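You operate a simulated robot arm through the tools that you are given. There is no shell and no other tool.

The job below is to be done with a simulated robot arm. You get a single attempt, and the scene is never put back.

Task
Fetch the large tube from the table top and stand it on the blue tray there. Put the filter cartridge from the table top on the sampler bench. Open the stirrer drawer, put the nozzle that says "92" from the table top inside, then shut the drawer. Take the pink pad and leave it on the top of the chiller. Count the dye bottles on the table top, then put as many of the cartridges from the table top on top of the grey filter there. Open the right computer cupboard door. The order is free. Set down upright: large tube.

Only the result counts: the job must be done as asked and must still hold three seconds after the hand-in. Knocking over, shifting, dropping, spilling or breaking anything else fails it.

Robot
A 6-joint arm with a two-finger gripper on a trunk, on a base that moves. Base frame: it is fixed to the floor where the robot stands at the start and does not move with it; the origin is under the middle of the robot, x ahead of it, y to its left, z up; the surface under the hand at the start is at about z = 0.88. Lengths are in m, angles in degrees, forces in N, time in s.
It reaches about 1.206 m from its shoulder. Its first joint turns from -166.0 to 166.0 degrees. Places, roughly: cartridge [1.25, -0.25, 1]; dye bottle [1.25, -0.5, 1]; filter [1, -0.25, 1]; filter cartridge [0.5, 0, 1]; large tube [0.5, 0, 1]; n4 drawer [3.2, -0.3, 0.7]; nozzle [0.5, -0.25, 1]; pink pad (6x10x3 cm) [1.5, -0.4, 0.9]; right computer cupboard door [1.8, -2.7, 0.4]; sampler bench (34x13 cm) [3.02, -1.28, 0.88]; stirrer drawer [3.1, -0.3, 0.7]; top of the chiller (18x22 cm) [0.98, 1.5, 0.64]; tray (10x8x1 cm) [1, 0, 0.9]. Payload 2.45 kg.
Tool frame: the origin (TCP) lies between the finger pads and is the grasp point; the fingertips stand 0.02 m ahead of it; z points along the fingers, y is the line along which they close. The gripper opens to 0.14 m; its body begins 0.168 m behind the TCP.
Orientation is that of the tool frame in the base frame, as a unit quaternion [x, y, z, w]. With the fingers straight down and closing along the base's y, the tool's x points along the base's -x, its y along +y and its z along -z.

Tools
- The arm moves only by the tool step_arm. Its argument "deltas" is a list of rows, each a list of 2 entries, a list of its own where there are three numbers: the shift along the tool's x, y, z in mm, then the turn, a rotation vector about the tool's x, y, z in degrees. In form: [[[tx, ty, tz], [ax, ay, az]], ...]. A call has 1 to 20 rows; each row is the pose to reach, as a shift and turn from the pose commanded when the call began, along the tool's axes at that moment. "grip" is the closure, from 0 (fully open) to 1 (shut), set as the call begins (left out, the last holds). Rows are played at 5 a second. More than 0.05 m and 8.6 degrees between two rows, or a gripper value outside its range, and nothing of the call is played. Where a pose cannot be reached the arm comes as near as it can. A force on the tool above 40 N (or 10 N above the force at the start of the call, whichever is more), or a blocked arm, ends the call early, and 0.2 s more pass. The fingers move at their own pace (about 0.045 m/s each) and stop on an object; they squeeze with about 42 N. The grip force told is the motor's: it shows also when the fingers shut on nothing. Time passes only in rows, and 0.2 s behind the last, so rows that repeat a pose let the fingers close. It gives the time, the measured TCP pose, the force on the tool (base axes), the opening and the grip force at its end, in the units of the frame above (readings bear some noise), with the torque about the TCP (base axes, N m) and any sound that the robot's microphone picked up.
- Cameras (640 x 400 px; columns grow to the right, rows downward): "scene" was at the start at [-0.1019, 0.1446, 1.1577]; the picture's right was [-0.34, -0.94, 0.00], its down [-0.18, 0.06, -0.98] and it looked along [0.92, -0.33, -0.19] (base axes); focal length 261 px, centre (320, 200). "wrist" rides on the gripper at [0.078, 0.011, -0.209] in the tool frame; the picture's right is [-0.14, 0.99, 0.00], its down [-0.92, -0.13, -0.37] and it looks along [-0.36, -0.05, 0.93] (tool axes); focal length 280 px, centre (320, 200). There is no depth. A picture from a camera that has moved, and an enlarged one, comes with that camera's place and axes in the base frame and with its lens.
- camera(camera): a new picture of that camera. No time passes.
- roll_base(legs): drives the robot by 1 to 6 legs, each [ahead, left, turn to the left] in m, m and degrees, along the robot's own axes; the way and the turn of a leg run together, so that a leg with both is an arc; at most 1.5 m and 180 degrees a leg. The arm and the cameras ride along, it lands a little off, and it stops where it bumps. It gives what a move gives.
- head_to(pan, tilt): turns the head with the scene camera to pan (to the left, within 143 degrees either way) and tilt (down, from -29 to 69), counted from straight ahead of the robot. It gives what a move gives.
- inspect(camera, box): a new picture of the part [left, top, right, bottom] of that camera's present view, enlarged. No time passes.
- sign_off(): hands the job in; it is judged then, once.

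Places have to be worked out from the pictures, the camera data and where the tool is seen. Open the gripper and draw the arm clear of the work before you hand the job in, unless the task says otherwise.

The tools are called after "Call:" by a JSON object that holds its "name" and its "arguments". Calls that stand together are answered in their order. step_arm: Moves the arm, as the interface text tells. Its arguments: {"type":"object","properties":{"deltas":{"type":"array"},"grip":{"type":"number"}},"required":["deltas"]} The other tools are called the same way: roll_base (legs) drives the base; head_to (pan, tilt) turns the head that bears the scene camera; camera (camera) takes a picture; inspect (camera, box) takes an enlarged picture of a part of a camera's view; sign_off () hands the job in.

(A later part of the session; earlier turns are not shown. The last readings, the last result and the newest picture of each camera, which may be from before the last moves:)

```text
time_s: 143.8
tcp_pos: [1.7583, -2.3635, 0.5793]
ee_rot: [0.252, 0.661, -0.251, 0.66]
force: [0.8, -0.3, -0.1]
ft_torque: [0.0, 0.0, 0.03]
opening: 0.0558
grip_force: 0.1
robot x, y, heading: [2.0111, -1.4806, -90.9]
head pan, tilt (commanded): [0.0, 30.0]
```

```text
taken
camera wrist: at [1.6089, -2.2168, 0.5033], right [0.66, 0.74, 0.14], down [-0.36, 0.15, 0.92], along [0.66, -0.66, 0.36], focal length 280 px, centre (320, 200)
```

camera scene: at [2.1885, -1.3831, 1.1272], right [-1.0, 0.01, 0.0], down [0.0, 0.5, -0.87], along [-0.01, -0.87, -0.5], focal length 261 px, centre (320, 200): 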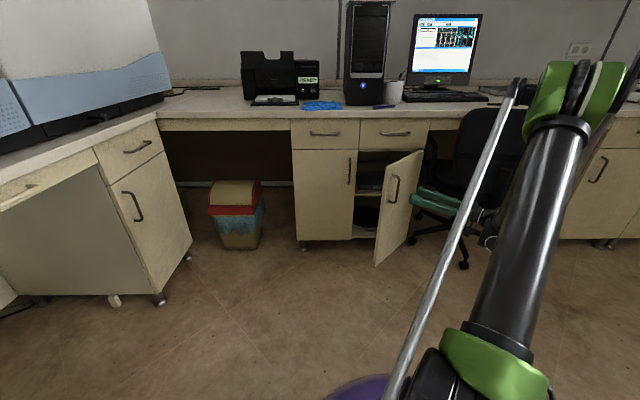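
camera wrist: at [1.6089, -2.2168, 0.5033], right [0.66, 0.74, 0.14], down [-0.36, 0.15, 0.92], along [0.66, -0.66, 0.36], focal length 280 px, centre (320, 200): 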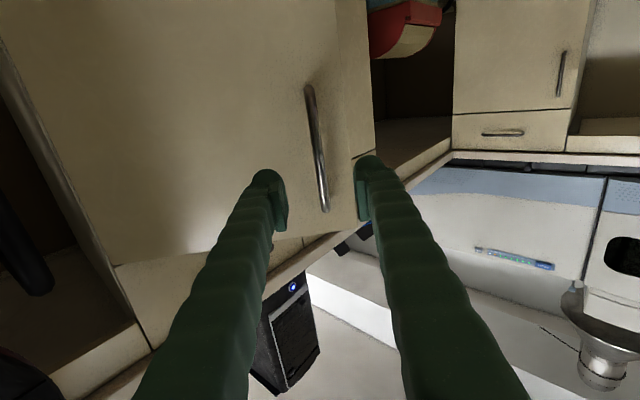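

The door stays open. I'll raise the hand and turn it to point downwards again, clear of the door.

Call:
{"name": "step_arm", "arguments": {"deltas": [[[-28, 7, -2], [0, 6, 0]], [[-56, 14, -4], [0, 12, 0]], [[-84, 21, -6], [0, 18, 0]], [[-112, 28, -8], [0, 24, 0]], [[-140, 35, -10], [0, 30, 0]], [[-168, 42, -12], [0, 36, 0]], [[-196, 49, -14], [0, 42, 0]], [[-224, 56, -16], [0, 48, 0]], [[-252, 63, -18], [0, 54, 0]], [[-280, 70, -20], [0, 60, 0]], [[-308, 77, -22], [0, 66, 0]], [[-336, 84, -24], [0, 72, 0]], [[-364, 91, -26], [0, 78, 0]], [[-392, 100, -28], [0, 84, 0]], [[-420, 108, -29], [0, 90, 0]], [[-420, 108, -29], [0, 90, 0]]], "grip": 1}}

Call:
{"name": "camera", "arguments": {"camera": "wrist"}}

Call:
{"name": "camera", "arguments": {"camera": "scene"}}

```text
time_s: 147.2
tcp_pos: [1.8071, -2.2668, 1.0008]
ee_rot: [0.355, 0.935, 0.0, -0.002]
force: [-0.4, 0.2, -0.7]
ft_torque: [0.01, 0.02, -0.03]
opening: 0.0
grip_force: 28.6
robot x, y, heading: [2.0127, -1.4827, -90.3]
head pan, tilt (commanded): [0.0, 30.0]
```

```text
taken
camera wrist: at [1.7566, -2.2067, 1.2116], right [0.76, 0.65, 0.0], down [0.6, -0.71, 0.37], along [0.24, -0.28, -0.93], focal length 280 px, centre (320, 200)
```

wrist: 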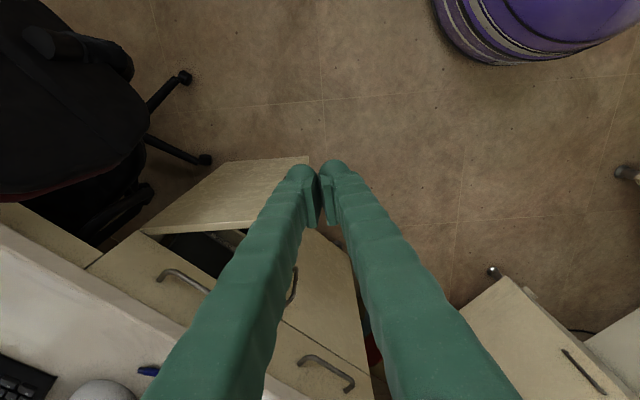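

```text
taken
camera scene: at [2.1886, -1.383, 1.1271], right [-1.0, 0.01, 0.0], down [0.0, 0.5, -0.87], along [-0.01, -0.87, -0.5], focal length 261 px, centre (320, 200)
```

scene: 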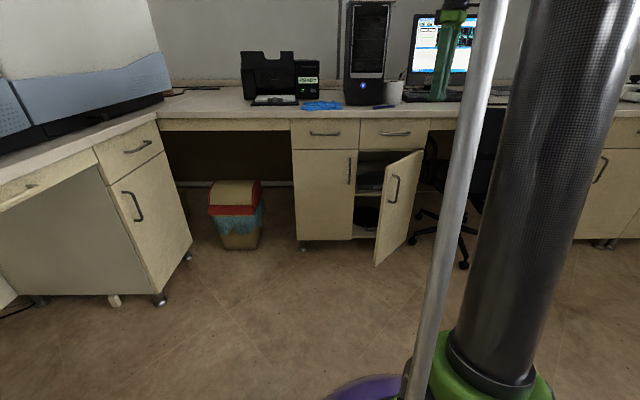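

The door is at roughly 45–47°. I'll place the closed fingers on its inner side, near the free edge, entering from above at about (1.915, −2.497) down to z 0.65.

Call:
{"name": "step_arm", "arguments": {"deltas": [[[-40, -17, 0], [0, 0, 0]], [[-80, -34, 0], [0, 0, 0]], [[-120, -51, 0], [0, 0, 0]], [[-160, -68, 0], [0, 0, 0]], [[-200, -85, 0], [0, 0, 0]], [[-233, -100, 0], [0, 0, 0]], [[-233, -100, 0], [0, 0, 0]]]}}

Call:
{"name": "camera", "arguments": {"camera": "wrist"}}

Call:
{"name": "camera", "arguments": {"camera": "scene"}}

```text
time_s: 148.8
tcp_pos: [1.9198, -2.4949, 1.0015]
ee_rot: [0.355, 0.935, 0.0, -0.001]
force: [0.4, -0.2, 0.3]
ft_torque: [-0.02, 0.05, -0.01]
opening: 0.0001
grip_force: 29.1
robot x, y, heading: [2.0134, -1.4791, -90.3]
head pan, tilt (commanded): [0.0, 30.0]
```

```text
taken
camera wrist: at [1.8684, -2.435, 1.2105], right [0.76, 0.65, 0.0], down [0.6, -0.71, 0.37], along [0.24, -0.28, -0.93], focal length 280 px, centre (320, 200)
```

wrist: 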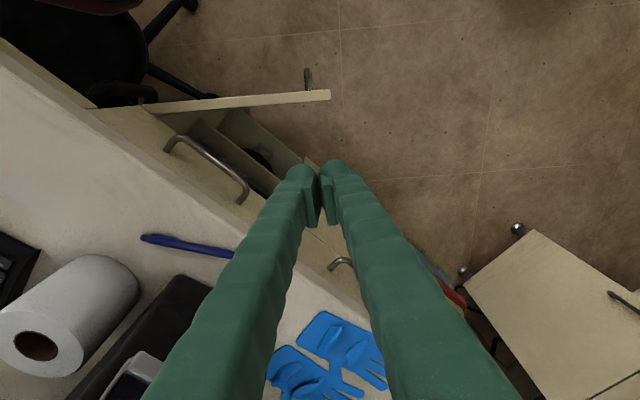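

```text
taken
camera scene: at [2.1886, -1.3831, 1.1272], right [-1.0, 0.01, 0.0], down [0.0, 0.5, -0.87], along [-0.01, -0.87, -0.5], focal length 261 px, centre (320, 200)
```

scene: 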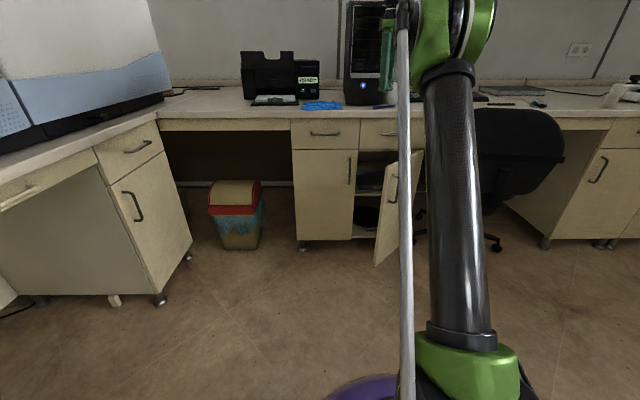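

The door's free edge is at about (1.886, −2.429) and the fingers are above the inner side. I'll descend to z 0.65.

Call:
{"name": "step_arm", "arguments": {"deltas": [[[0, 0, 45], [0, 0, 0]], [[0, 0, 90], [0, 0, 0]], [[0, 0, 135], [0, 0, 0]], [[0, 0, 180], [0, 0, 0]], [[0, 0, 225], [0, 0, 0]], [[0, 0, 270], [0, 0, 0]], [[0, 0, 310], [0, 0, 0]], [[0, 0, 350], [0, 0, 0]], [[0, 0, 350], [0, 0, 0]]]}}

Call:
{"name": "camera", "arguments": {"camera": "wrist"}}

```text
time_s: 150.8
tcp_pos: [1.9149, -2.4932, 0.6525]
ee_rot: [0.356, 0.934, 0.0, 0.0]
force: [0.4, -0.8, 0.4]
ft_torque: [-0.01, -0.02, -0.02]
opening: 0.0
grip_force: 29.0
robot x, y, heading: [2.014, -1.4812, -90.6]
head pan, tilt (commanded): [0.0, 30.0]
```

```text
taken
camera wrist: at [1.8633, -2.4337, 0.8627], right [0.76, 0.65, 0.0], down [0.6, -0.71, 0.37], along [0.24, -0.28, -0.93], focal length 280 px, centre (320, 200)
```

wrist: 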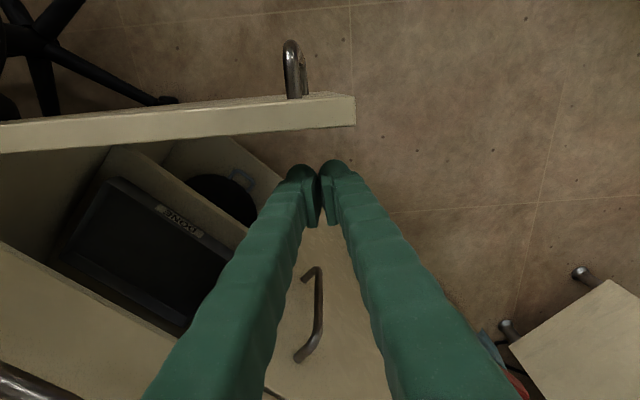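

The fingers are behind the door's inner face. I'll push it along its arc towards roughly 80°.

Call:
{"name": "step_arm", "arguments": {"deltas": [[[20, -7, 0], [0, 0, 0]], [[40, -13, 0], [0, 0, 0]], [[54, -17, 0], [0, 0, 0]], [[70, -16, 0], [0, 0, 0]], [[87, -15.5, 0], [0, 0, 0]], [[103, -15.6, 0], [0, 0, 0]], [[119, -17.5, 0], [0, 0, 0]], [[135, -20, 0], [0, 0, 0]], [[152, -22.7, 0], [0, 0, 0]], [[167, -27, 0], [0, 0, 0]], [[183, -32.5, 0], [0, 0, 0]], [[198, -38, 0], [0, 0, 0]], [[198, -38, 0], [0, 0, 0]]]}}

Call:
{"name": "camera", "arguments": {"camera": "wrist"}}

Call:
{"name": "camera", "arguments": {"camera": "scene"}}

```text
time_s: 153.6
tcp_pos: [1.7441, -2.3903, 0.6518]
ee_rot: [0.356, 0.935, 0.0, -0.001]
force: [-0.8, 0.3, 0.0]
ft_torque: [0.0, 0.0, -0.02]
opening: 0.0003
grip_force: 29.1
robot x, y, heading: [2.0157, -1.4806, -90.5]
head pan, tilt (commanded): [0.0, 30.0]
```

```text
taken
camera wrist: at [1.6918, -2.3309, 0.8621], right [0.76, 0.65, 0.0], down [0.6, -0.71, 0.37], along [0.24, -0.28, -0.93], focal length 280 px, centre (320, 200)
```

wrist: 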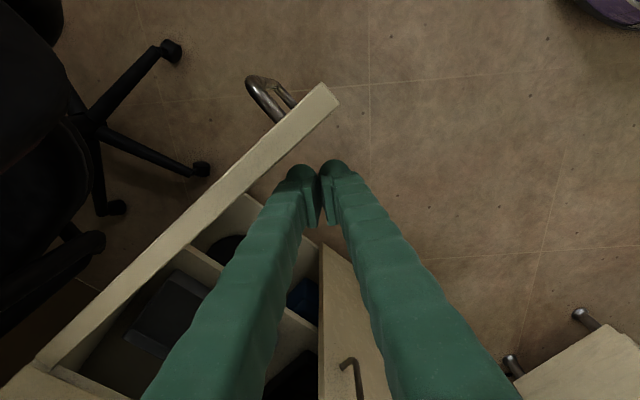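

```text
taken
camera scene: at [2.1886, -1.3831, 1.1272], right [-1.0, 0.01, 0.0], down [0.0, 0.5, -0.87], along [-0.01, -0.87, -0.5], focal length 261 px, centre (320, 200)
```

scene: 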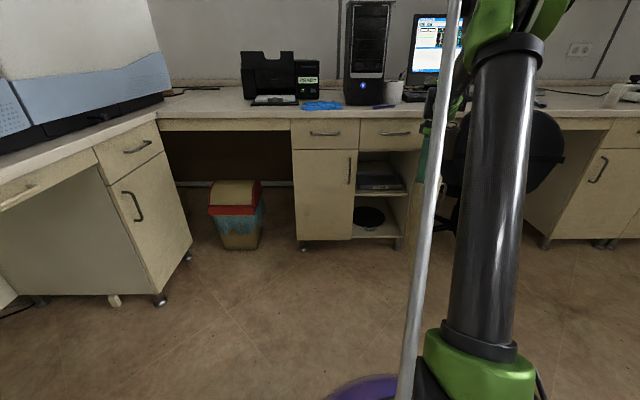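

The door stands at about 82°. I'll push gently a little further, to about 88°, well short of the chair.

Call:
{"name": "step_arm", "arguments": {"deltas": [[[12, -7, 0], [0, 0, 0]], [[24, -13, 0], [0, 0, 0]], [[37, -20, 0], [0, 0, 0]], [[37, -20, 0], [0, 0, 0]]]}}

Call:
{"name": "camera", "arguments": {"camera": "wrist"}}

```text
time_s: 154.6
tcp_pos: [1.7018, -2.3833, 0.6525]
ee_rot: [0.354, 0.935, 0.0, -0.001]
force: [-0.2, -0.9, 0.1]
ft_torque: [0.03, 0.01, -0.04]
opening: 0.0
grip_force: 29.2
robot x, y, heading: [2.0119, -1.4791, -90.5]
head pan, tilt (commanded): [0.0, 30.0]
```

```text
taken
camera wrist: at [1.6501, -2.3227, 0.8615], right [0.76, 0.65, 0.0], down [0.6, -0.71, 0.37], along [0.24, -0.28, -0.93], focal length 280 px, centre (320, 200)
```

wrist: 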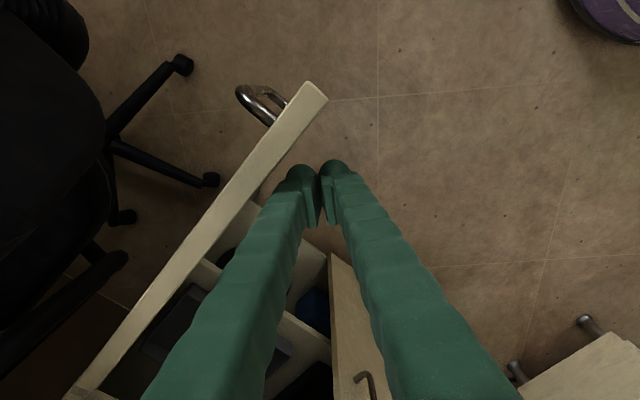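

The door is now at about 90°. I'll move the fingers away from it and lift the hand up clear.

Call:
{"name": "step_arm", "arguments": {"deltas": [[[-25, 25, 0], [0, 0, 0]], [[-25, 35, -40], [0, 0, 0]], [[-20, 40, -85], [0, 0, 0]], [[0, 40, -130], [0, 0, 0]], [[20, 40, -175], [0, 0, 0]], [[40, 40, -220], [0, 0, 0]], [[60, 40, -265], [0, 0, 0]], [[80, 40, -310], [0, 0, 0]], [[100, 40, -355], [0, 0, 0]], [[120, 40, -400], [0, 0, 0]], [[140, 40, -445], [0, 0, 0]], [[140, 40, -450], [0, 0, 0]]]}}

Call:
{"name": "camera", "arguments": {"camera": "scene"}}

Call:
{"name": "camera", "arguments": {"camera": "wrist"}}

```text
time_s: 157.2
tcp_pos: [1.6243, -2.2591, 1.1001]
ee_rot: [0.355, 0.935, 0.0, 0.0]
force: [0.1, -0.4, -0.1]
ft_torque: [0.0, 0.0, -0.01]
opening: 0.0
grip_force: 29.0
robot x, y, heading: [2.0119, -1.4796, -90.4]
head pan, tilt (commanded): [0.0, 30.0]
```

```text
taken
camera scene: at [2.1885, -1.3831, 1.1272], right [-1.0, 0.01, 0.0], down [0.0, 0.5, -0.87], along [-0.01, -0.87, -0.5], focal length 261 px, centre (320, 200)
```

scene: 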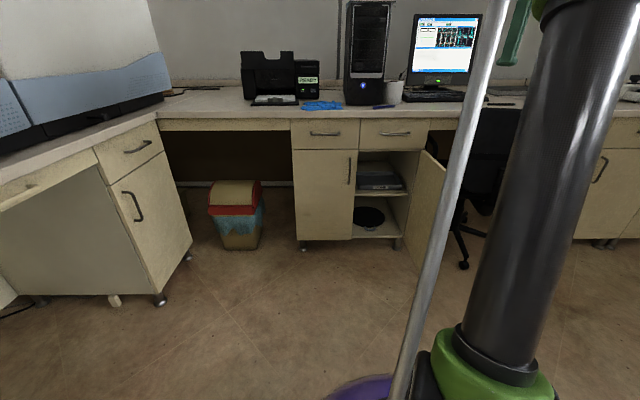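

```text
taken
camera wrist: at [1.5731, -2.1981, 1.3114], right [0.76, 0.65, 0.0], down [0.6, -0.71, 0.37], along [0.24, -0.28, -0.93], focal length 280 px, centre (320, 200)
```

wrist: 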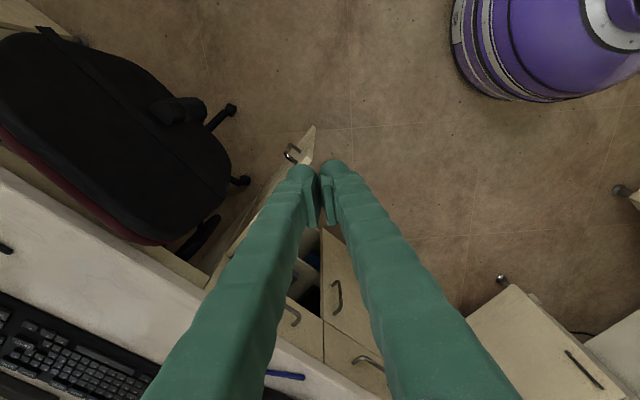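

The door stands open at about 90°. I'll draw the arm in to a compact pose before driving north again.

Call:
{"name": "step_arm", "arguments": {"deltas": [[[-16, 40, -5], [0, 0, 4.3]], [[-33, 80, -10], [0, 0, 8.6]], [[-49, 120, -15], [0, 0, 12.9]], [[-65, 160, -20], [0, 0, 17.2]], [[-82, 200, -25], [0, 0, 21.5]], [[-98, 240, -30], [0, 0, 25.8]], [[-114, 280, -35], [0, 0, 30.1]], [[-131, 320, -40], [0, 0, 34.4]], [[-147, 360, -45], [0, 0, 38.7]], [[-164, 400, -50], [0, 0, 43]], [[-180, 439, -50], [0, 0, 47.5]], [[-180, 439, -50], [0, 0, 47.5]]]}}

Call:
{"name": "roll_base", "arguments": {"legs": [[0, 0, 90.4], [0, 1.2, 0]]}}

Call:
{"name": "head_to", "arguments": {"pan": 10, "tilt": 25}}

Call:
{"name": "camera", "arguments": {"camera": "scene"}}

```text
time_s: 159.8
tcp_pos: [2.0531, -2.0509, 1.1538]
ee_rot: [0.703, 0.712, 0.0, -0.001]
force: [0.2, 0.3, -0.9]
ft_torque: [-0.03, -0.01, -0.02]
opening: 0.0
grip_force: 29.2
robot x, y, heading: [2.0107, -1.4797, -90.5]
head pan, tilt (commanded): [0.0, 30.0]
```

```text
time_s: 169.7
tcp_pos: [2.5695, -0.2216, 1.1544]
ee_rot: [-0.021, 1.0, -0.001, 0.0]
force: [-0.9, 0.5, 0.1]
ft_torque: [0.0, 0.03, 0.01]
opening: 0.0002
grip_force: 29.4
robot x, y, heading: [2.0026, -0.2762, 0.9]
head pan, tilt (commanded): [0.0, 30.0]
```

```text
time_s: 170.4
tcp_pos: [2.5684, -0.2216, 1.1545]
ee_rot: [-0.021, 1.0, -0.001, -0.001]
force: [0.4, -0.4, 0.0]
ft_torque: [-0.01, 0.02, 0.02]
opening: 0.0001
grip_force: 29.5
robot x, y, heading: [2.0001, -0.273, 1.1]
head pan, tilt (commanded): [10.0, 25.0]
```

```text
taken
camera scene: at [1.8994, -0.0851, 1.1351], right [0.19, -0.98, 0.0], down [-0.42, -0.08, -0.91], along [0.89, 0.17, -0.42], focal length 261 px, centre (320, 200)
```

scene: 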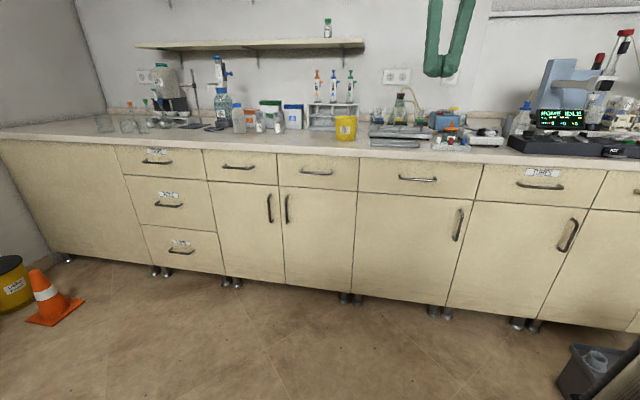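

Call:
{"name": "inspect", "arguments": {"camera": "scene", "box": [340, 80, 520, 210]}}

Call:
{"name": "inspect", "arguments": {"camera": "scene", "box": [100, 130, 260, 260]}}

Call:
{"name": "camera", "arguments": {"camera": "wrist"}}

```text
3.08 times, centred on (430, 145) of scene
camera zoom: at [1.8994, -0.0851, 1.1351], right [0.19, -0.98, 0.0], down [-0.42, -0.08, -0.91], along [0.89, 0.17, -0.42], focal length 804 px, centre (-18, 369)
```

zoom: 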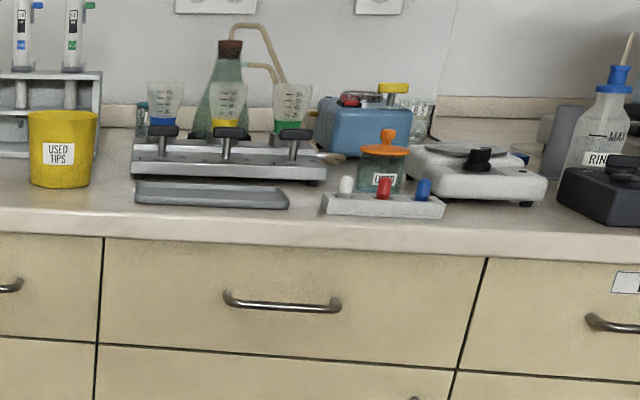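

```text
3.08 times, centred on (180, 195) of scene
camera zoom: at [1.8994, -0.0851, 1.1351], right [0.19, -0.98, 0.0], down [-0.42, -0.08, -0.91], along [0.89, 0.17, -0.42], focal length 804 px, centre (751, 215)
```

zoom: 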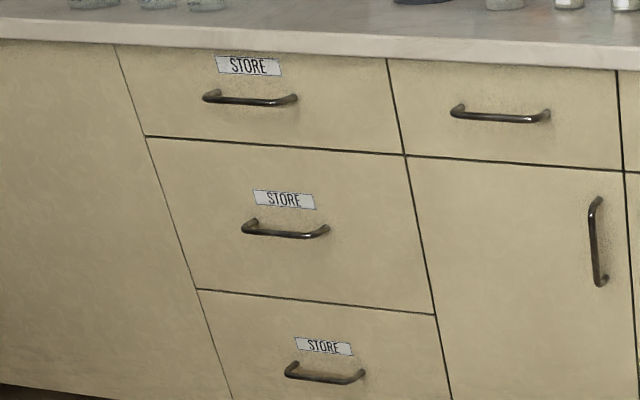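

```text
taken
camera wrist: at [2.4902, -0.213, 1.3645], right [0.1, 1.0, 0.0], down [0.93, -0.09, 0.37], along [0.37, -0.04, -0.93], focal length 280 px, centre (320, 200)
```

wrist: 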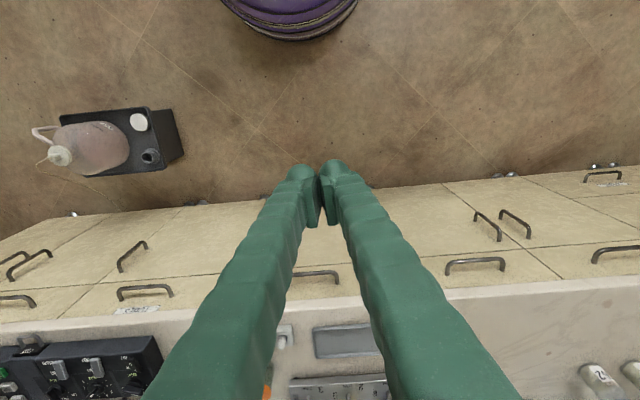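

The wide drawer's handle bar is at about (2.923, −0.273, z 0.777). I need more reach distance for a horizontal pull, so I'll stand diagonally at about (2.15, 0.5), facing it at −45°.

Call:
{"name": "roll_base", "arguments": {"legs": [[0.13, 0.77, 0], [0, 0, -45]]}}

Call:
{"name": "head_to", "arguments": {"pan": 10, "tilt": 25}}

Call:
{"name": "camera", "arguments": {"camera": "scene"}}

Call:
{"name": "camera", "arguments": {"camera": "wrist"}}

```text
time_s: 176.8
tcp_pos: [2.5517, 0.1572, 1.1545]
ee_rot: [0.363, 0.932, -0.001, -0.001]
force: [0.5, 0.0, -1.1]
ft_torque: [-0.05, 0.03, -0.02]
opening: 0.0003
grip_force: 29.4
robot x, y, heading: [2.1099, 0.5192, -43.8]
head pan, tilt (commanded): [10.0, 25.0]
```

```text
time_s: 177.4
tcp_pos: [2.5511, 0.1561, 1.1538]
ee_rot: [0.363, 0.932, -0.001, 0.0]
force: [0.2, -0.8, -0.7]
ft_torque: [0.0, 0.02, 0.0]
opening: 0.0
grip_force: 29.7
robot x, y, heading: [2.1105, 0.5179, -43.5]
head pan, tilt (commanded): [10.0, 25.0]
```

```text
taken
camera scene: at [2.1733, 0.7267, 1.1351], right [-0.56, -0.83, 0.0], down [-0.35, 0.24, -0.91], along [0.75, -0.51, -0.42], focal length 261 px, centre (320, 200)
```

scene: 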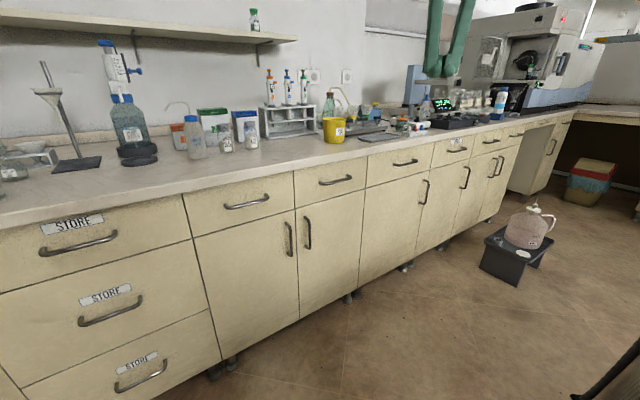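

```text
taken
camera wrist: at [2.5012, 0.218, 1.3644], right [0.77, 0.64, 0.0], down [0.59, -0.72, 0.37], along [0.23, -0.28, -0.93], focal length 280 px, centre (320, 200)
```

wrist: 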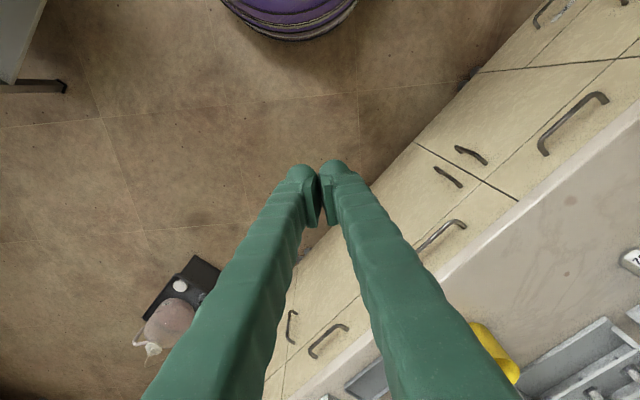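

The robot is 1.13 m from the handle on the diagonal. I'll bring the hand down and pitch it to horizontal in free space before the bench.

Call:
{"name": "step_arm", "arguments": {"deltas": [[[-17, -4, 17], [0, -6, 0]], [[-34, -8, 34], [0, -12, 0]], [[-51, -12, 51], [0, -18, 0]], [[-68, -16, 68], [0, -24, 0]], [[-85, -20, 85], [0, -30, 0]], [[-102, -24, 102], [0, -36, 0]], [[-119, -28, 119], [0, -42, 0]], [[-136, -32, 136], [0, -48, 0]], [[-153, -36, 153], [0, -54, 0]], [[-170, -40, 170], [0, -60, 0]], [[-187, -44, 187], [0, -66, 0]], [[-204, -48, 204], [0, -72, 0]], [[-221, -52, 221], [0, -78, 0]], [[-238, -56, 238], [0, -84, 0]], [[-256, -58, 254], [0, -90, 0]], [[-256, -58, 254], [0, -90, 0]]], "grip": 0.65}}

Call:
{"name": "camera", "arguments": {"camera": "wrist"}}

```text
time_s: 180.8
tcp_pos: [2.7001, -0.0576, 0.9033]
ee_rot: [0.257, 0.665, -0.254, 0.654]
force: [0.4, -0.5, -0.3]
ft_torque: [-0.01, -0.03, 0.0]
opening: 0.0491
grip_force: 0.1
out of reach, approached as far as the arm can: row 15, 16
robot x, y, heading: [2.1109, 0.5183, -44.1]
head pan, tilt (commanded): [10.0, 25.0]
```

```text
taken
camera wrist: at [2.5509, 0.0931, 0.8297], right [0.67, 0.73, 0.14], down [-0.35, 0.14, 0.93], along [0.66, -0.67, 0.35], focal length 280 px, centre (320, 200)
```

wrist: 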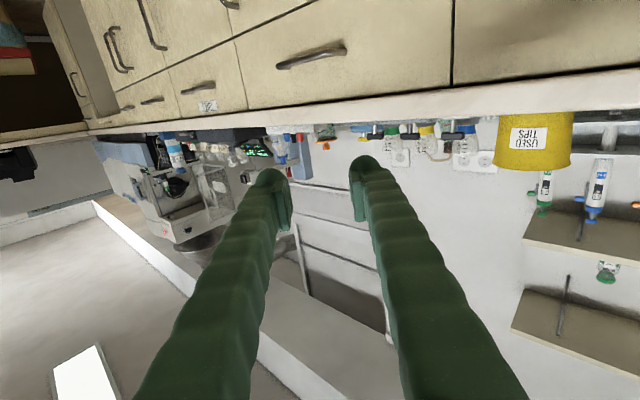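

Now I'll swing the tool to point straight along +x while moving in front of the drawer handle at y ≈ −0.273.

Call:
{"name": "step_arm", "arguments": {"deltas": [[[12, -16, 22], [-5.3, 0, 0]], [[25, -33, 44], [-10.6, 0, 0]], [[38, -50, 66], [-15.9, 0, 0]], [[50, -66, 88], [-21.2, 0, 0]], [[63, -83, 110], [-26.5, 0, 0]], [[75, -99, 132], [-31.8, 0, 0]], [[88, -116, 154], [-37.1, 0, 0]], [[100, -132, 176], [-42.4, 0, 0]], [[100, -132, 176], [-42.4, 0, 0]]]}}

Call:
{"name": "camera", "arguments": {"camera": "wrist"}}

```text
time_s: 182.8
tcp_pos: [2.7376, -0.2725, 0.8039]
ee_rot: [0.0, 0.708, -0.001, 0.706]
force: [-0.2, 0.0, -0.4]
ft_torque: [0.01, 0.01, 0.01]
opening: 0.0488
grip_force: 0.1
robot x, y, heading: [2.1081, 0.5204, -43.8]
head pan, tilt (commanded): [10.0, 25.0]
```

```text
taken
camera wrist: at [2.5284, -0.2601, 0.726], right [0.0, 0.99, 0.14], down [-0.37, -0.13, 0.92], along [0.93, -0.05, 0.36], focal length 280 px, centre (320, 200)
```

wrist: 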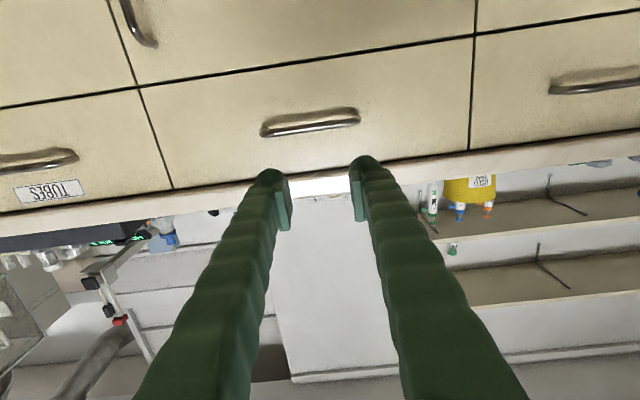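

The tool points straight at the drawer. I'll roll it 90° so the fingers close vertically around the horizontal bar.

Call:
{"name": "step_arm", "arguments": {"deltas": [[[0, 0, 0], [0, 0, 7.5]], [[0, 0, 0], [0, 0, 15]], [[0, 0, 0], [0, 0, 22.5]], [[0, 0, 0], [0, 0, 30]], [[0, 0, 0], [0, 0, 37.5]], [[0, 0, 0], [0, 0, 45]], [[0, 0, 0], [0, 0, 52.5]], [[0, 0, 0], [0, 0, 60]], [[0, 0, 0], [0, 0, 67.5]], [[0, 0, 0], [0, 0, 75]], [[0, 0, 0], [0, 0, 82.5]], [[0, 0, 0], [0, 0, 90]], [[0, 0, 0], [0, 0, 90]]]}}

Call:
{"name": "camera", "arguments": {"camera": "wrist"}}

Call:
{"name": "camera", "arguments": {"camera": "scene"}}

```text
time_s: 185.6
tcp_pos: [2.7388, -0.274, 0.8029]
ee_rot: [0.501, 0.499, 0.5, 0.5]
force: [-0.7, 0.3, 0.5]
ft_torque: [-0.02, -0.02, -0.02]
opening: 0.0491
grip_force: 0.1
robot x, y, heading: [2.1131, 0.5197, -43.7]
head pan, tilt (commanded): [10.0, 25.0]
```

```text
taken
camera wrist: at [2.5302, -0.1944, 0.8156], right [0.0, -0.14, 0.99], down [-0.37, -0.92, -0.13], along [0.93, -0.37, -0.05], focal length 280 px, centre (320, 200)
```

wrist: 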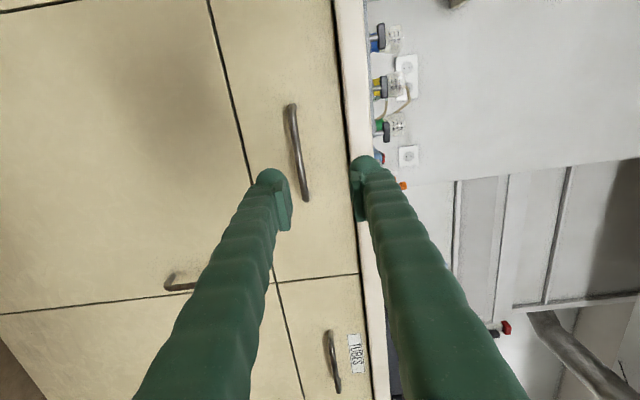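

```text
taken
camera scene: at [2.1734, 0.7265, 1.1351], right [-0.56, -0.83, 0.0], down [-0.35, 0.24, -0.91], along [0.75, -0.51, -0.42], focal length 261 px, centre (320, 200)
```

scene: 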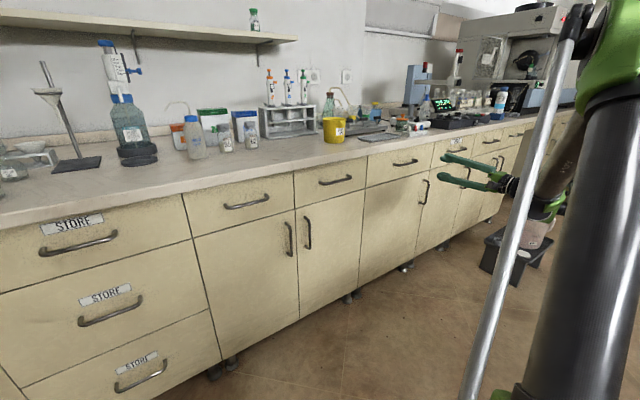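

The bar is at z ≈ 0.775. I'll narrow the opening to 35 mm, drop 28 mm and advance to about 4 cm before the bar, then look.

Call:
{"name": "step_arm", "arguments": {"deltas": [[[0, -14, 35], [0, 0, 0]], [[0, -28, 70], [0, 0, 0]], [[0, -28, 105], [0, 0, 0]], [[0, -28, 140], [0, 0, 0]], [[0, -28, 140], [0, 0, 0]]], "grip": 0.75}}

Call:
{"name": "camera", "arguments": {"camera": "wrist"}}

Call:
{"name": "inspect", "arguments": {"camera": "scene", "box": [360, 110, 500, 210]}}

```text
time_s: 186.8
tcp_pos: [2.8829, -0.2725, 0.7774]
ee_rot: [0.501, 0.5, 0.499, 0.5]
force: [0.0, 0.3, 0.1]
ft_torque: [0.01, 0.0, 0.0]
opening: 0.0348
grip_force: 0.0
robot x, y, heading: [2.1141, 0.5193, -43.9]
head pan, tilt (commanded): [10.0, 25.0]
```

```text
taken
camera wrist: at [2.674, -0.1931, 0.7899], right [0.0, -0.14, 0.99], down [-0.37, -0.92, -0.13], along [0.93, -0.37, -0.05], focal length 280 px, centre (320, 200)
```

wrist: 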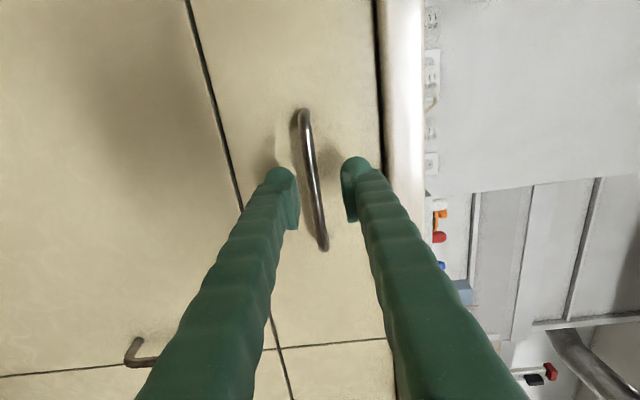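

```text
4.00 times, centred on (430, 160) of scene
camera zoom: at [2.1734, 0.7265, 1.1351], right [-0.56, -0.83, 0.0], down [-0.35, 0.24, -0.91], along [0.75, -0.51, -0.42], focal length 1044 px, centre (-120, 360)
```

zoom: 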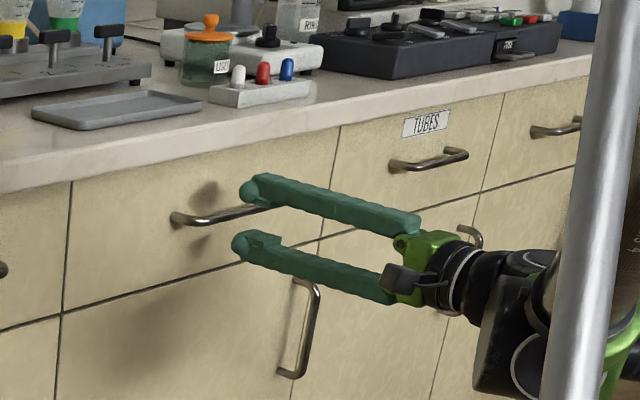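

The bar lies midway between the two fingers. I'll advance 38 mm and close on it.

Call:
{"name": "step_arm", "arguments": {"deltas": [[[0, -1, 20], [0, 0, 0]], [[0, -1, 32], [0, 0, 0]], [[0, -1, 39], [0, 0, 0]], [[0, -1, 39], [0, 0, 0]]]}}

Call:
{"name": "camera", "arguments": {"camera": "wrist"}}

Call:
{"name": "step_arm", "arguments": {"deltas": [[[0, 0, 0], [0, 0, 0]], [[0, 0, 0], [0, 0, 0]], [[0, 0, 0], [0, 0, 0]], [[0, 0, 0], [0, 0, 0]]], "grip": 1}}

Call:
{"name": "camera", "arguments": {"camera": "wrist"}}

```text
time_s: 187.8
tcp_pos: [2.9197, -0.2748, 0.7744]
ee_rot: [0.502, 0.499, 0.499, 0.501]
force: [-0.7, -0.2, -0.2]
ft_torque: [0.0, 0.01, -0.02]
opening: 0.0353
grip_force: 0.0
robot x, y, heading: [2.113, 0.5207, -44.0]
head pan, tilt (commanded): [10.0, 25.0]
```

```text
taken
camera wrist: at [2.7107, -0.1947, 0.7856], right [0.0, -0.14, 0.99], down [-0.37, -0.92, -0.13], along [0.93, -0.37, -0.05], focal length 280 px, centre (320, 200)
```

wrist: 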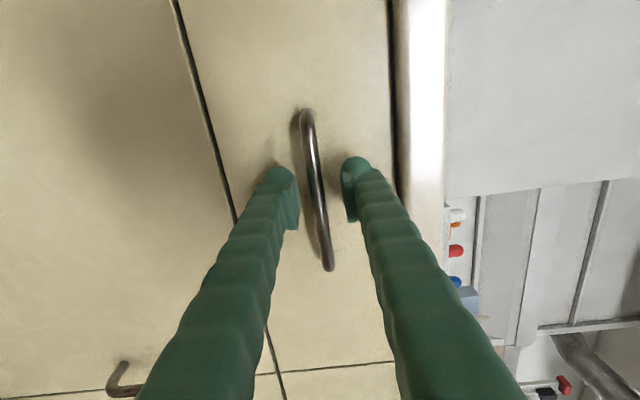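

```text
time_s: 188.8
tcp_pos: [2.9211, -0.2733, 0.7723]
ee_rot: [0.502, 0.5, 0.499, 0.499]
force: [-8.1, 8.5, -27.4]
ft_torque: [0.02, 0.07, 0.01]
opening: 0.007
grip_force: 35.7
robot x, y, heading: [2.1121, 0.517, -43.9]
head pan, tilt (commanded): [10.0, 25.0]
```

```text
taken
camera wrist: at [2.7109, -0.1948, 0.7843], right [0.0, -0.14, 0.99], down [-0.37, -0.92, -0.13], along [0.93, -0.37, -0.05], focal length 280 px, centre (320, 200)
```

wrist: 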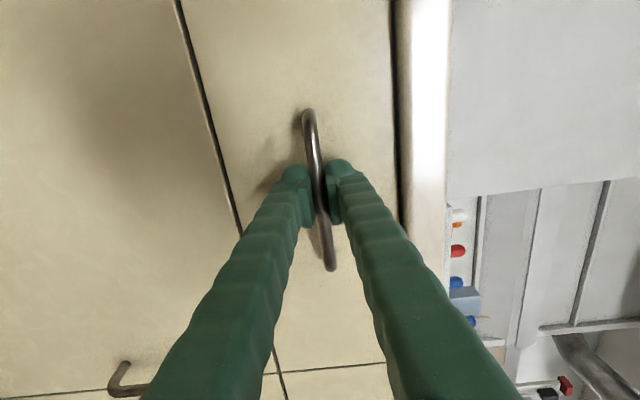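

The bar is gripped, with some vertical strain. I'll relax downward about 1.5 mm and start pulling the drawer out along −x.

Call:
{"name": "step_arm", "arguments": {"deltas": [[[0, -1.5, 0], [0, 0, 0]], [[0, -1.5, -15], [0, 0, 0]], [[0, -1.5, -35], [0, 0, 0]], [[0, -1.5, -55], [0, 0, 0]], [[0, -1.5, -75], [0, 0, 0]], [[0, -1.5, -95], [0, 0, 0]], [[0, -1.5, -115], [0, 0, 0]], [[0, -1.5, -135], [0, 0, 0]], [[0, -1.5, -155], [0, 0, 0]]]}}

Call:
{"name": "camera", "arguments": {"camera": "scene"}}

```text
time_s: 190.8
tcp_pos: [2.7613, -0.2741, 0.7719]
ee_rot: [0.502, 0.5, 0.498, 0.5]
force: [0.6, -26.4, -6.3]
ft_torque: [-0.09, 0.01, -0.34]
opening: 0.0067
grip_force: 34.3
robot x, y, heading: [2.1095, 0.5171, -43.9]
head pan, tilt (commanded): [10.0, 25.0]
```

```text
taken
camera scene: at [2.1737, 0.7253, 1.1353], right [-0.56, -0.83, 0.0], down [-0.35, 0.24, -0.91], along [0.75, -0.51, -0.42], focal length 261 px, centre (320, 200)
```

scene: 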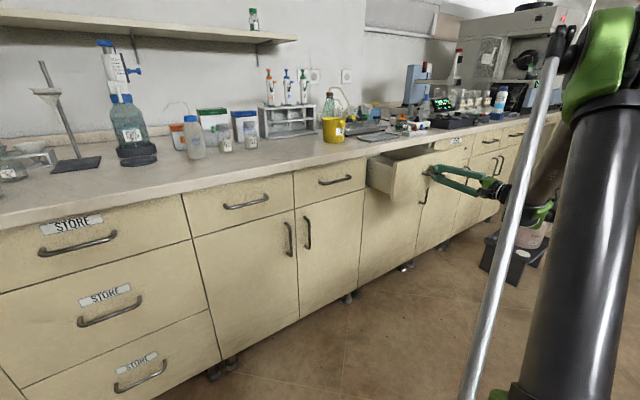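

The drawer slides out, now 16 cm. There is a sideways strain, so I'll shift slightly to −y and pull another 10 cm.

Call:
{"name": "step_arm", "arguments": {"deltas": [[[-1.5, 0, 0], [0, 0, 0]], [[-2, 0, -15], [0, 0, 0]], [[-2, 0, -35], [0, 0, 0]], [[-2, 0, -55], [0, 0, 0]], [[-2, 0, -75], [0, 0, 0]], [[-2, 0, -95], [0, 0, 0]], [[-2, 0, -105], [0, 0, 0]]]}}

Call:
{"name": "camera", "arguments": {"camera": "scene"}}

Call:
{"name": "inspect", "arguments": {"camera": "scene", "box": [350, 110, 510, 230]}}

```text
time_s: 192.2
tcp_pos: [2.6795, -0.2737, 0.7713]
ee_rot: [0.501, 0.501, 0.499, 0.499]
force: [-0.3, -1.1, -15.5]
ft_torque: [0.03, 0.02, -0.92]
opening: 0.0068
grip_force: 34.8
robot x, y, heading: [2.1117, 0.5217, -43.8]
head pan, tilt (commanded): [10.0, 25.0]
stopped in row 6: the force on the tool passed its limit at 41 N (the readings are from after the stop); the commanded pose is now the measured one
```

```text
taken
camera scene: at [2.1735, 0.7263, 1.1352], right [-0.56, -0.83, 0.0], down [-0.35, 0.24, -0.91], along [0.75, -0.51, -0.42], focal length 261 px, centre (320, 200)
```

scene: 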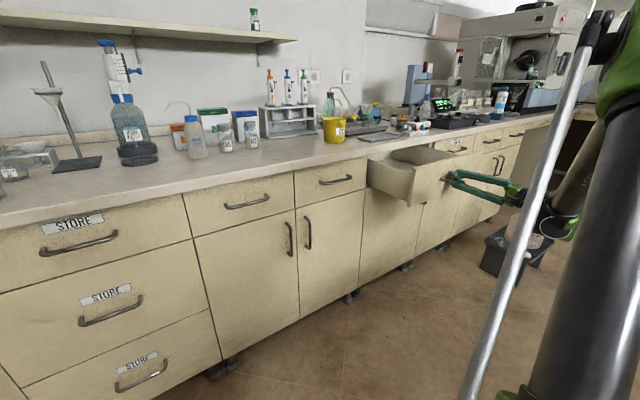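

```text
3.33 times, centred on (430, 170) of scene
camera zoom: at [2.1735, 0.7263, 1.1352], right [-0.56, -0.83, 0.0], down [-0.35, 0.24, -0.91], along [0.75, -0.51, -0.42], focal length 870 px, centre (-47, 300)
```

zoom: 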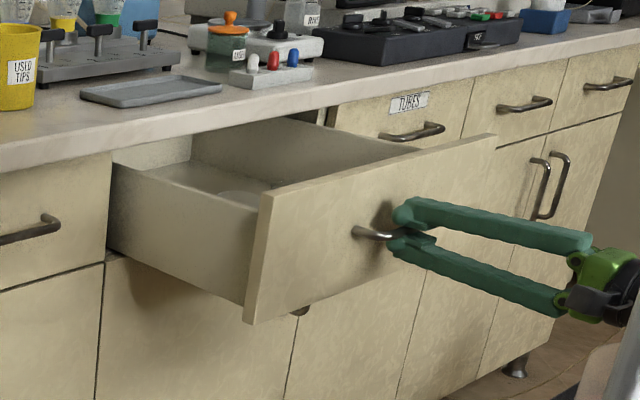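

The drawer is open by 24 cm; a round dish lies inside it towards the back. I'll release the handle and back off straight.

Call:
{"name": "step_arm", "arguments": {"deltas": [[[0, 0, 0], [0, 0, 0]], [[0, 0, 0], [0, 0, 0]], [[0, 0, 0], [0, 0, 0]], [[0, 0, 0], [0, 0, 0]]], "grip": 0.7}}

Call:
{"name": "step_arm", "arguments": {"deltas": [[[0, 0, -20], [0, 0, 0]], [[0, 0, -50], [0, 0, 0]], [[0, 0, -80], [0, 0, 0]], [[0, 0, -80], [0, 0, 0]]]}}

Call:
{"name": "step_arm", "arguments": {"deltas": [[[6, 25, 0], [6, 0, 0]], [[12, 50, 0], [12, 0, 0]], [[18, 75, 0], [18, 0, 0]], [[24, 100, 0], [24, 0, 0]], [[30, 125, 0], [30, 0, 0]], [[36, 150, 0], [36, 0, 0]], [[42, 175, 0], [42, 0, 0]], [[48, 200, 0], [48, 0, 0]], [[54, 225, 0], [54, 0, 0]], [[60, 250, 0], [60, 0, 0]], [[66, 275, 0], [66, 0, 0]], [[72, 300, 0], [72, 0, 0]], [[78, 320, 0], [78, 0, 0]], [[84, 340, 0], [84, 0, 0]], [[90, 360, 0], [90, 0, 0]], [[90, 360, 0], [90, 0, 0]]]}}

Call:
{"name": "camera", "arguments": {"camera": "wrist"}}

Call:
{"name": "camera", "arguments": {"camera": "scene"}}

```text
time_s: 193.2
tcp_pos: [2.6794, -0.273, 0.7734]
ee_rot: [0.501, 0.5, 0.499, 0.499]
force: [0.8, -0.3, 0.0]
ft_torque: [-0.01, 0.01, -0.01]
opening: 0.0418
grip_force: 0.0
robot x, y, heading: [2.113, 0.5169, -44.0]
head pan, tilt (commanded): [10.0, 25.0]
```

```text
time_s: 194.2
tcp_pos: [2.5974, -0.2696, 0.7711]
ee_rot: [0.501, 0.501, 0.499, 0.499]
force: [0.1, 1.0, -0.4]
ft_torque: [0.0, 0.04, -0.01]
opening: 0.042
grip_force: 0.0
robot x, y, heading: [2.1112, 0.5195, -43.9]
head pan, tilt (commanded): [10.0, 25.0]
```

```text
time_s: 197.6
tcp_pos: [2.6015, -0.1823, 1.1331]
ee_rot: [0.707, 0.707, -0.001, -0.002]
force: [-0.1, -0.4, -0.1]
ft_torque: [0.0, -0.03, 0.0]
opening: 0.042
grip_force: 0.0
robot x, y, heading: [2.1135, 0.5201, -43.9]
head pan, tilt (commanded): [10.0, 25.0]
```

```text
taken
camera wrist: at [2.6119, -0.103, 1.3435], right [0.99, -0.14, 0.0], down [-0.13, -0.92, 0.37], along [-0.05, -0.37, -0.93], focal length 280 px, centre (320, 200)
```

wrist: 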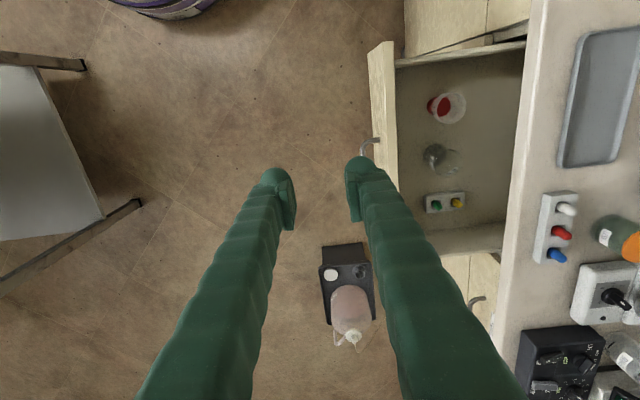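

```text
taken
camera scene: at [2.1732, 0.7269, 1.1351], right [-0.56, -0.83, 0.0], down [-0.35, 0.24, -0.91], along [0.75, -0.51, -0.42], focal length 261 px, centre (320, 200)
```

scene: 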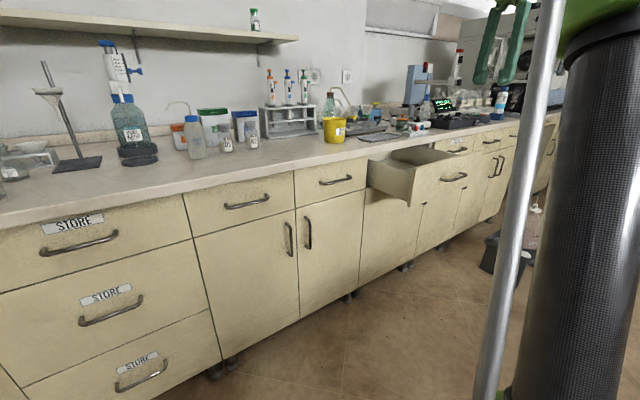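

I'll zoom into the drawer to map what lies inside and where there is free room for the nozzle.

Call:
{"name": "inspect", "arguments": {"camera": "wrist", "box": [350, 30, 550, 270]}}

```text
1.67 times, centred on (450, 150) of wrist
camera zoom: at [2.6119, -0.103, 1.3435], right [0.99, -0.14, 0.0], down [-0.13, -0.92, 0.37], along [-0.05, -0.37, -0.93], focal length 467 px, centre (103, 283)
```

zoom: 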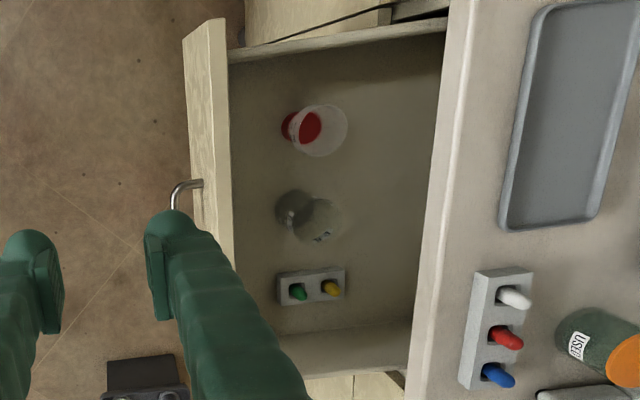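

There are three small items in the drawer: a red-lidded cup, a glass piece and a small block with two knobs. I'll move the wrist camera over the drawer to see the free space properly.

Call:
{"name": "step_arm", "arguments": {"deltas": [[[-16, 40, 2], [0, 0, 0]], [[-33, 80, 4], [0, 0, 0]], [[-49, 120, 6], [0, 0, 0]], [[-65, 160, 8], [0, 0, 0]], [[-82, 200, 10], [0, 0, 0]], [[-98, 238, 13], [0, 0, 0]], [[-98, 238, 13], [0, 0, 0]]]}}

Call:
{"name": "camera", "arguments": {"camera": "wrist"}}

Call:
{"name": "inspect", "arguments": {"camera": "wrist", "box": [180, 0, 440, 170]}}

```text
time_s: 199.2
tcp_pos: [2.7754, -0.2325, 1.0766]
ee_rot: [0.707, 0.707, -0.002, -0.001]
force: [-0.9, 0.5, 0.3]
ft_torque: [-0.02, 0.0, 0.01]
opening: 0.0419
grip_force: 0.0
out of reach, approached as far as the arm can: row 3, 4, 5, 6, 7
robot x, y, heading: [2.1126, 0.5191, -43.7]
head pan, tilt (commanded): [10.0, 25.0]
```

```text
taken
camera wrist: at [2.7874, -0.153, 1.2868], right [0.99, -0.14, 0.0], down [-0.13, -0.92, 0.37], along [-0.05, -0.37, -0.93], focal length 280 px, centre (320, 200)
```

wrist: 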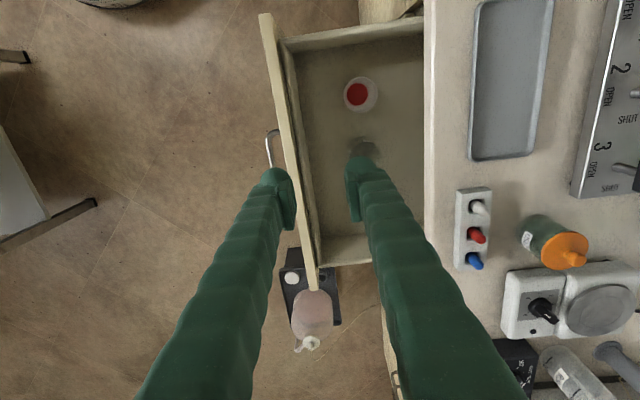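

```text
2.35 times, centred on (310, 85) of wrist
camera zoom: at [2.7874, -0.153, 1.2868], right [0.99, -0.14, 0.0], down [-0.13, -0.92, 0.37], along [-0.05, -0.37, -0.93], focal length 660 px, centre (344, 471)
```

zoom: 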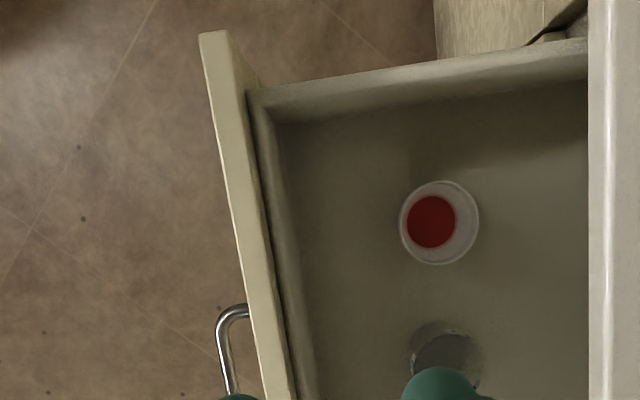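

Free space map: the cup is at (2.864, −0.172), the glass at (2.860, −0.284), the front panel's inner face at x ≈ 2.74. The spot (2.78, −0.228) is clear. Now I'll draw in the arm and drive back to the table's left side for nozzle 92.

Call:
{"name": "step_arm", "arguments": {"deltas": [[[20, -10, -40], [0, 0, 0]], [[55, -35, -60], [0, 0, 0]], [[90, -60, -73], [0, 0, 0]], [[127, -88, -73], [0, 0, 0]], [[164, -115, -73], [0, 0, 0]], [[201, -142, -73], [0, 0, 0]], [[238, -168, -73], [0, 0, 0]], [[275, -194, -73], [0, 0, 0]], [[312, -220, -73], [0, 0, 0]], [[348, -245, -73], [0, 0, 0]], [[362, -255, -73], [0, 0, 0]], [[362, -255, -73], [0, 0, 0]]]}}

Call:
{"name": "roll_base", "arguments": {"legs": [[0, 0, -45.5], [-0.11, -1.24, 0]]}}

Call:
{"name": "camera", "arguments": {"camera": "wrist"}}

```text
time_s: 201.8
tcp_pos: [2.5248, 0.1352, 1.1524]
ee_rot: [0.707, 0.707, -0.001, -0.001]
force: [-0.1, 0.5, -0.6]
ft_torque: [0.0, -0.04, 0.03]
opening: 0.0417
grip_force: 0.0
out of reach, approached as far as the arm can: row 1
robot x, y, heading: [2.1099, 0.518, -43.9]
head pan, tilt (commanded): [10.0, 25.0]
```

```text
time_s: 210.0
tcp_pos: [0.9164, 0.06, 1.1529]
ee_rot: [0.926, 0.378, -0.002, -0.001]
force: [0.4, -0.1, 0.7]
ft_torque: [0.01, 0.01, -0.03]
opening: 0.0419
grip_force: 0.0
robot x, y, heading: [0.9017, 0.624, -89.8]
head pan, tilt (commanded): [10.0, 25.0]
```

```text
taken
camera wrist: at [0.9793, 0.1065, 1.3624], right [0.6, -0.8, 0.0], down [-0.75, -0.55, 0.37], along [-0.3, -0.22, -0.93], focal length 280 px, centre (320, 200)
```

wrist: 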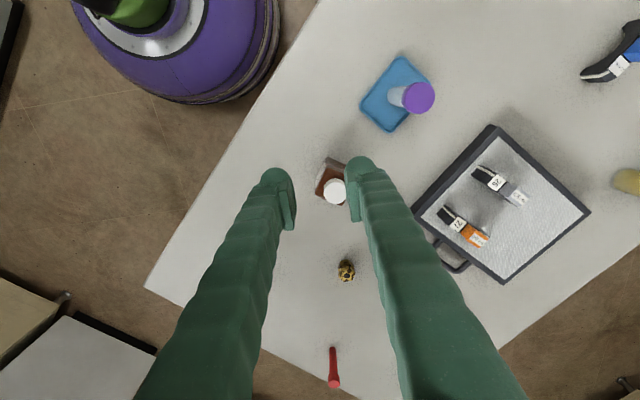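

I'll move above nozzle 92 at about (0.639, −0.013), turning the tool back to its nominal yaw.

Call:
{"name": "step_arm", "arguments": {"deltas": [[[-36, -20, 8], [0, 0, -6.5]], [[-71, -41, 15], [0, 0, -13]], [[-107, -61, 23], [0, 0, -19.6]], [[-143, -81, 30], [0, 0, -26.2]], [[-178, -102, 38], [0, 0, -32.7]], [[-214, -122, 46], [0, 0, -39.3]], [[-249, -142, 53], [0, 0, -45.8]], [[-249, -142, 53], [0, 0, -45.8]]], "grip": 0.5}}

Call:
{"name": "camera", "arguments": {"camera": "wrist"}}

Call:
{"name": "inspect", "arguments": {"camera": "wrist", "box": [270, 90, 370, 180]}}

```text
time_s: 211.8
tcp_pos: [0.6371, -0.0136, 1.1002]
ee_rot: [0.704, 0.71, 0.0, -0.002]
force: [-0.5, 0.1, 0.1]
ft_torque: [0.01, 0.04, 0.0]
opening: 0.0701
grip_force: 0.0
robot x, y, heading: [0.9032, 0.6258, -89.3]
head pan, tilt (commanded): [10.0, 25.0]
```

```text
taken
camera wrist: at [0.6473, 0.0649, 1.3106], right [0.99, -0.13, 0.0], down [-0.12, -0.92, 0.37], along [-0.05, -0.36, -0.93], focal length 280 px, centre (320, 200)
```

wrist: 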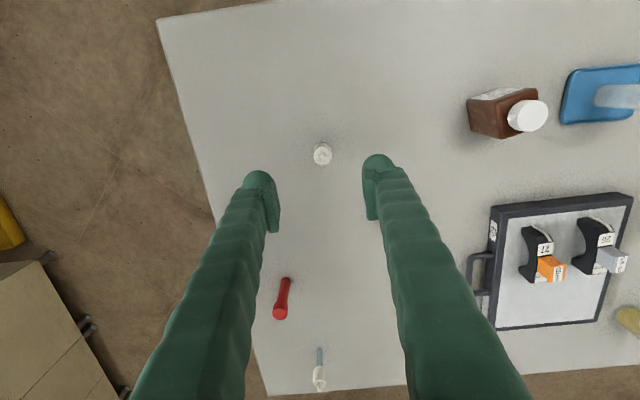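

```text
4.44 times, centred on (320, 135) of wrist
camera zoom: at [0.6473, 0.0649, 1.3106], right [0.99, -0.13, 0.0], down [-0.12, -0.92, 0.37], along [-0.05, -0.36, -0.93], focal length 1246 px, centre (320, 489)
```

zoom: 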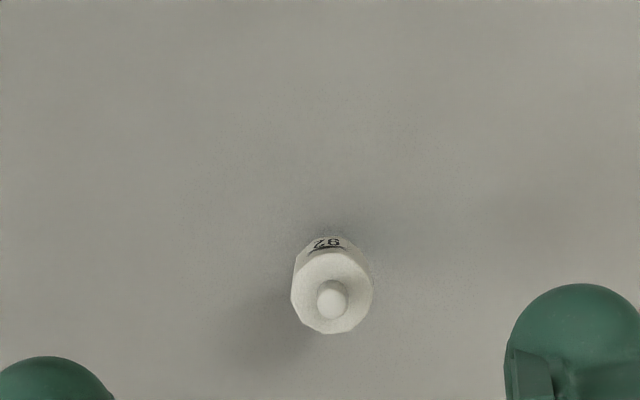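

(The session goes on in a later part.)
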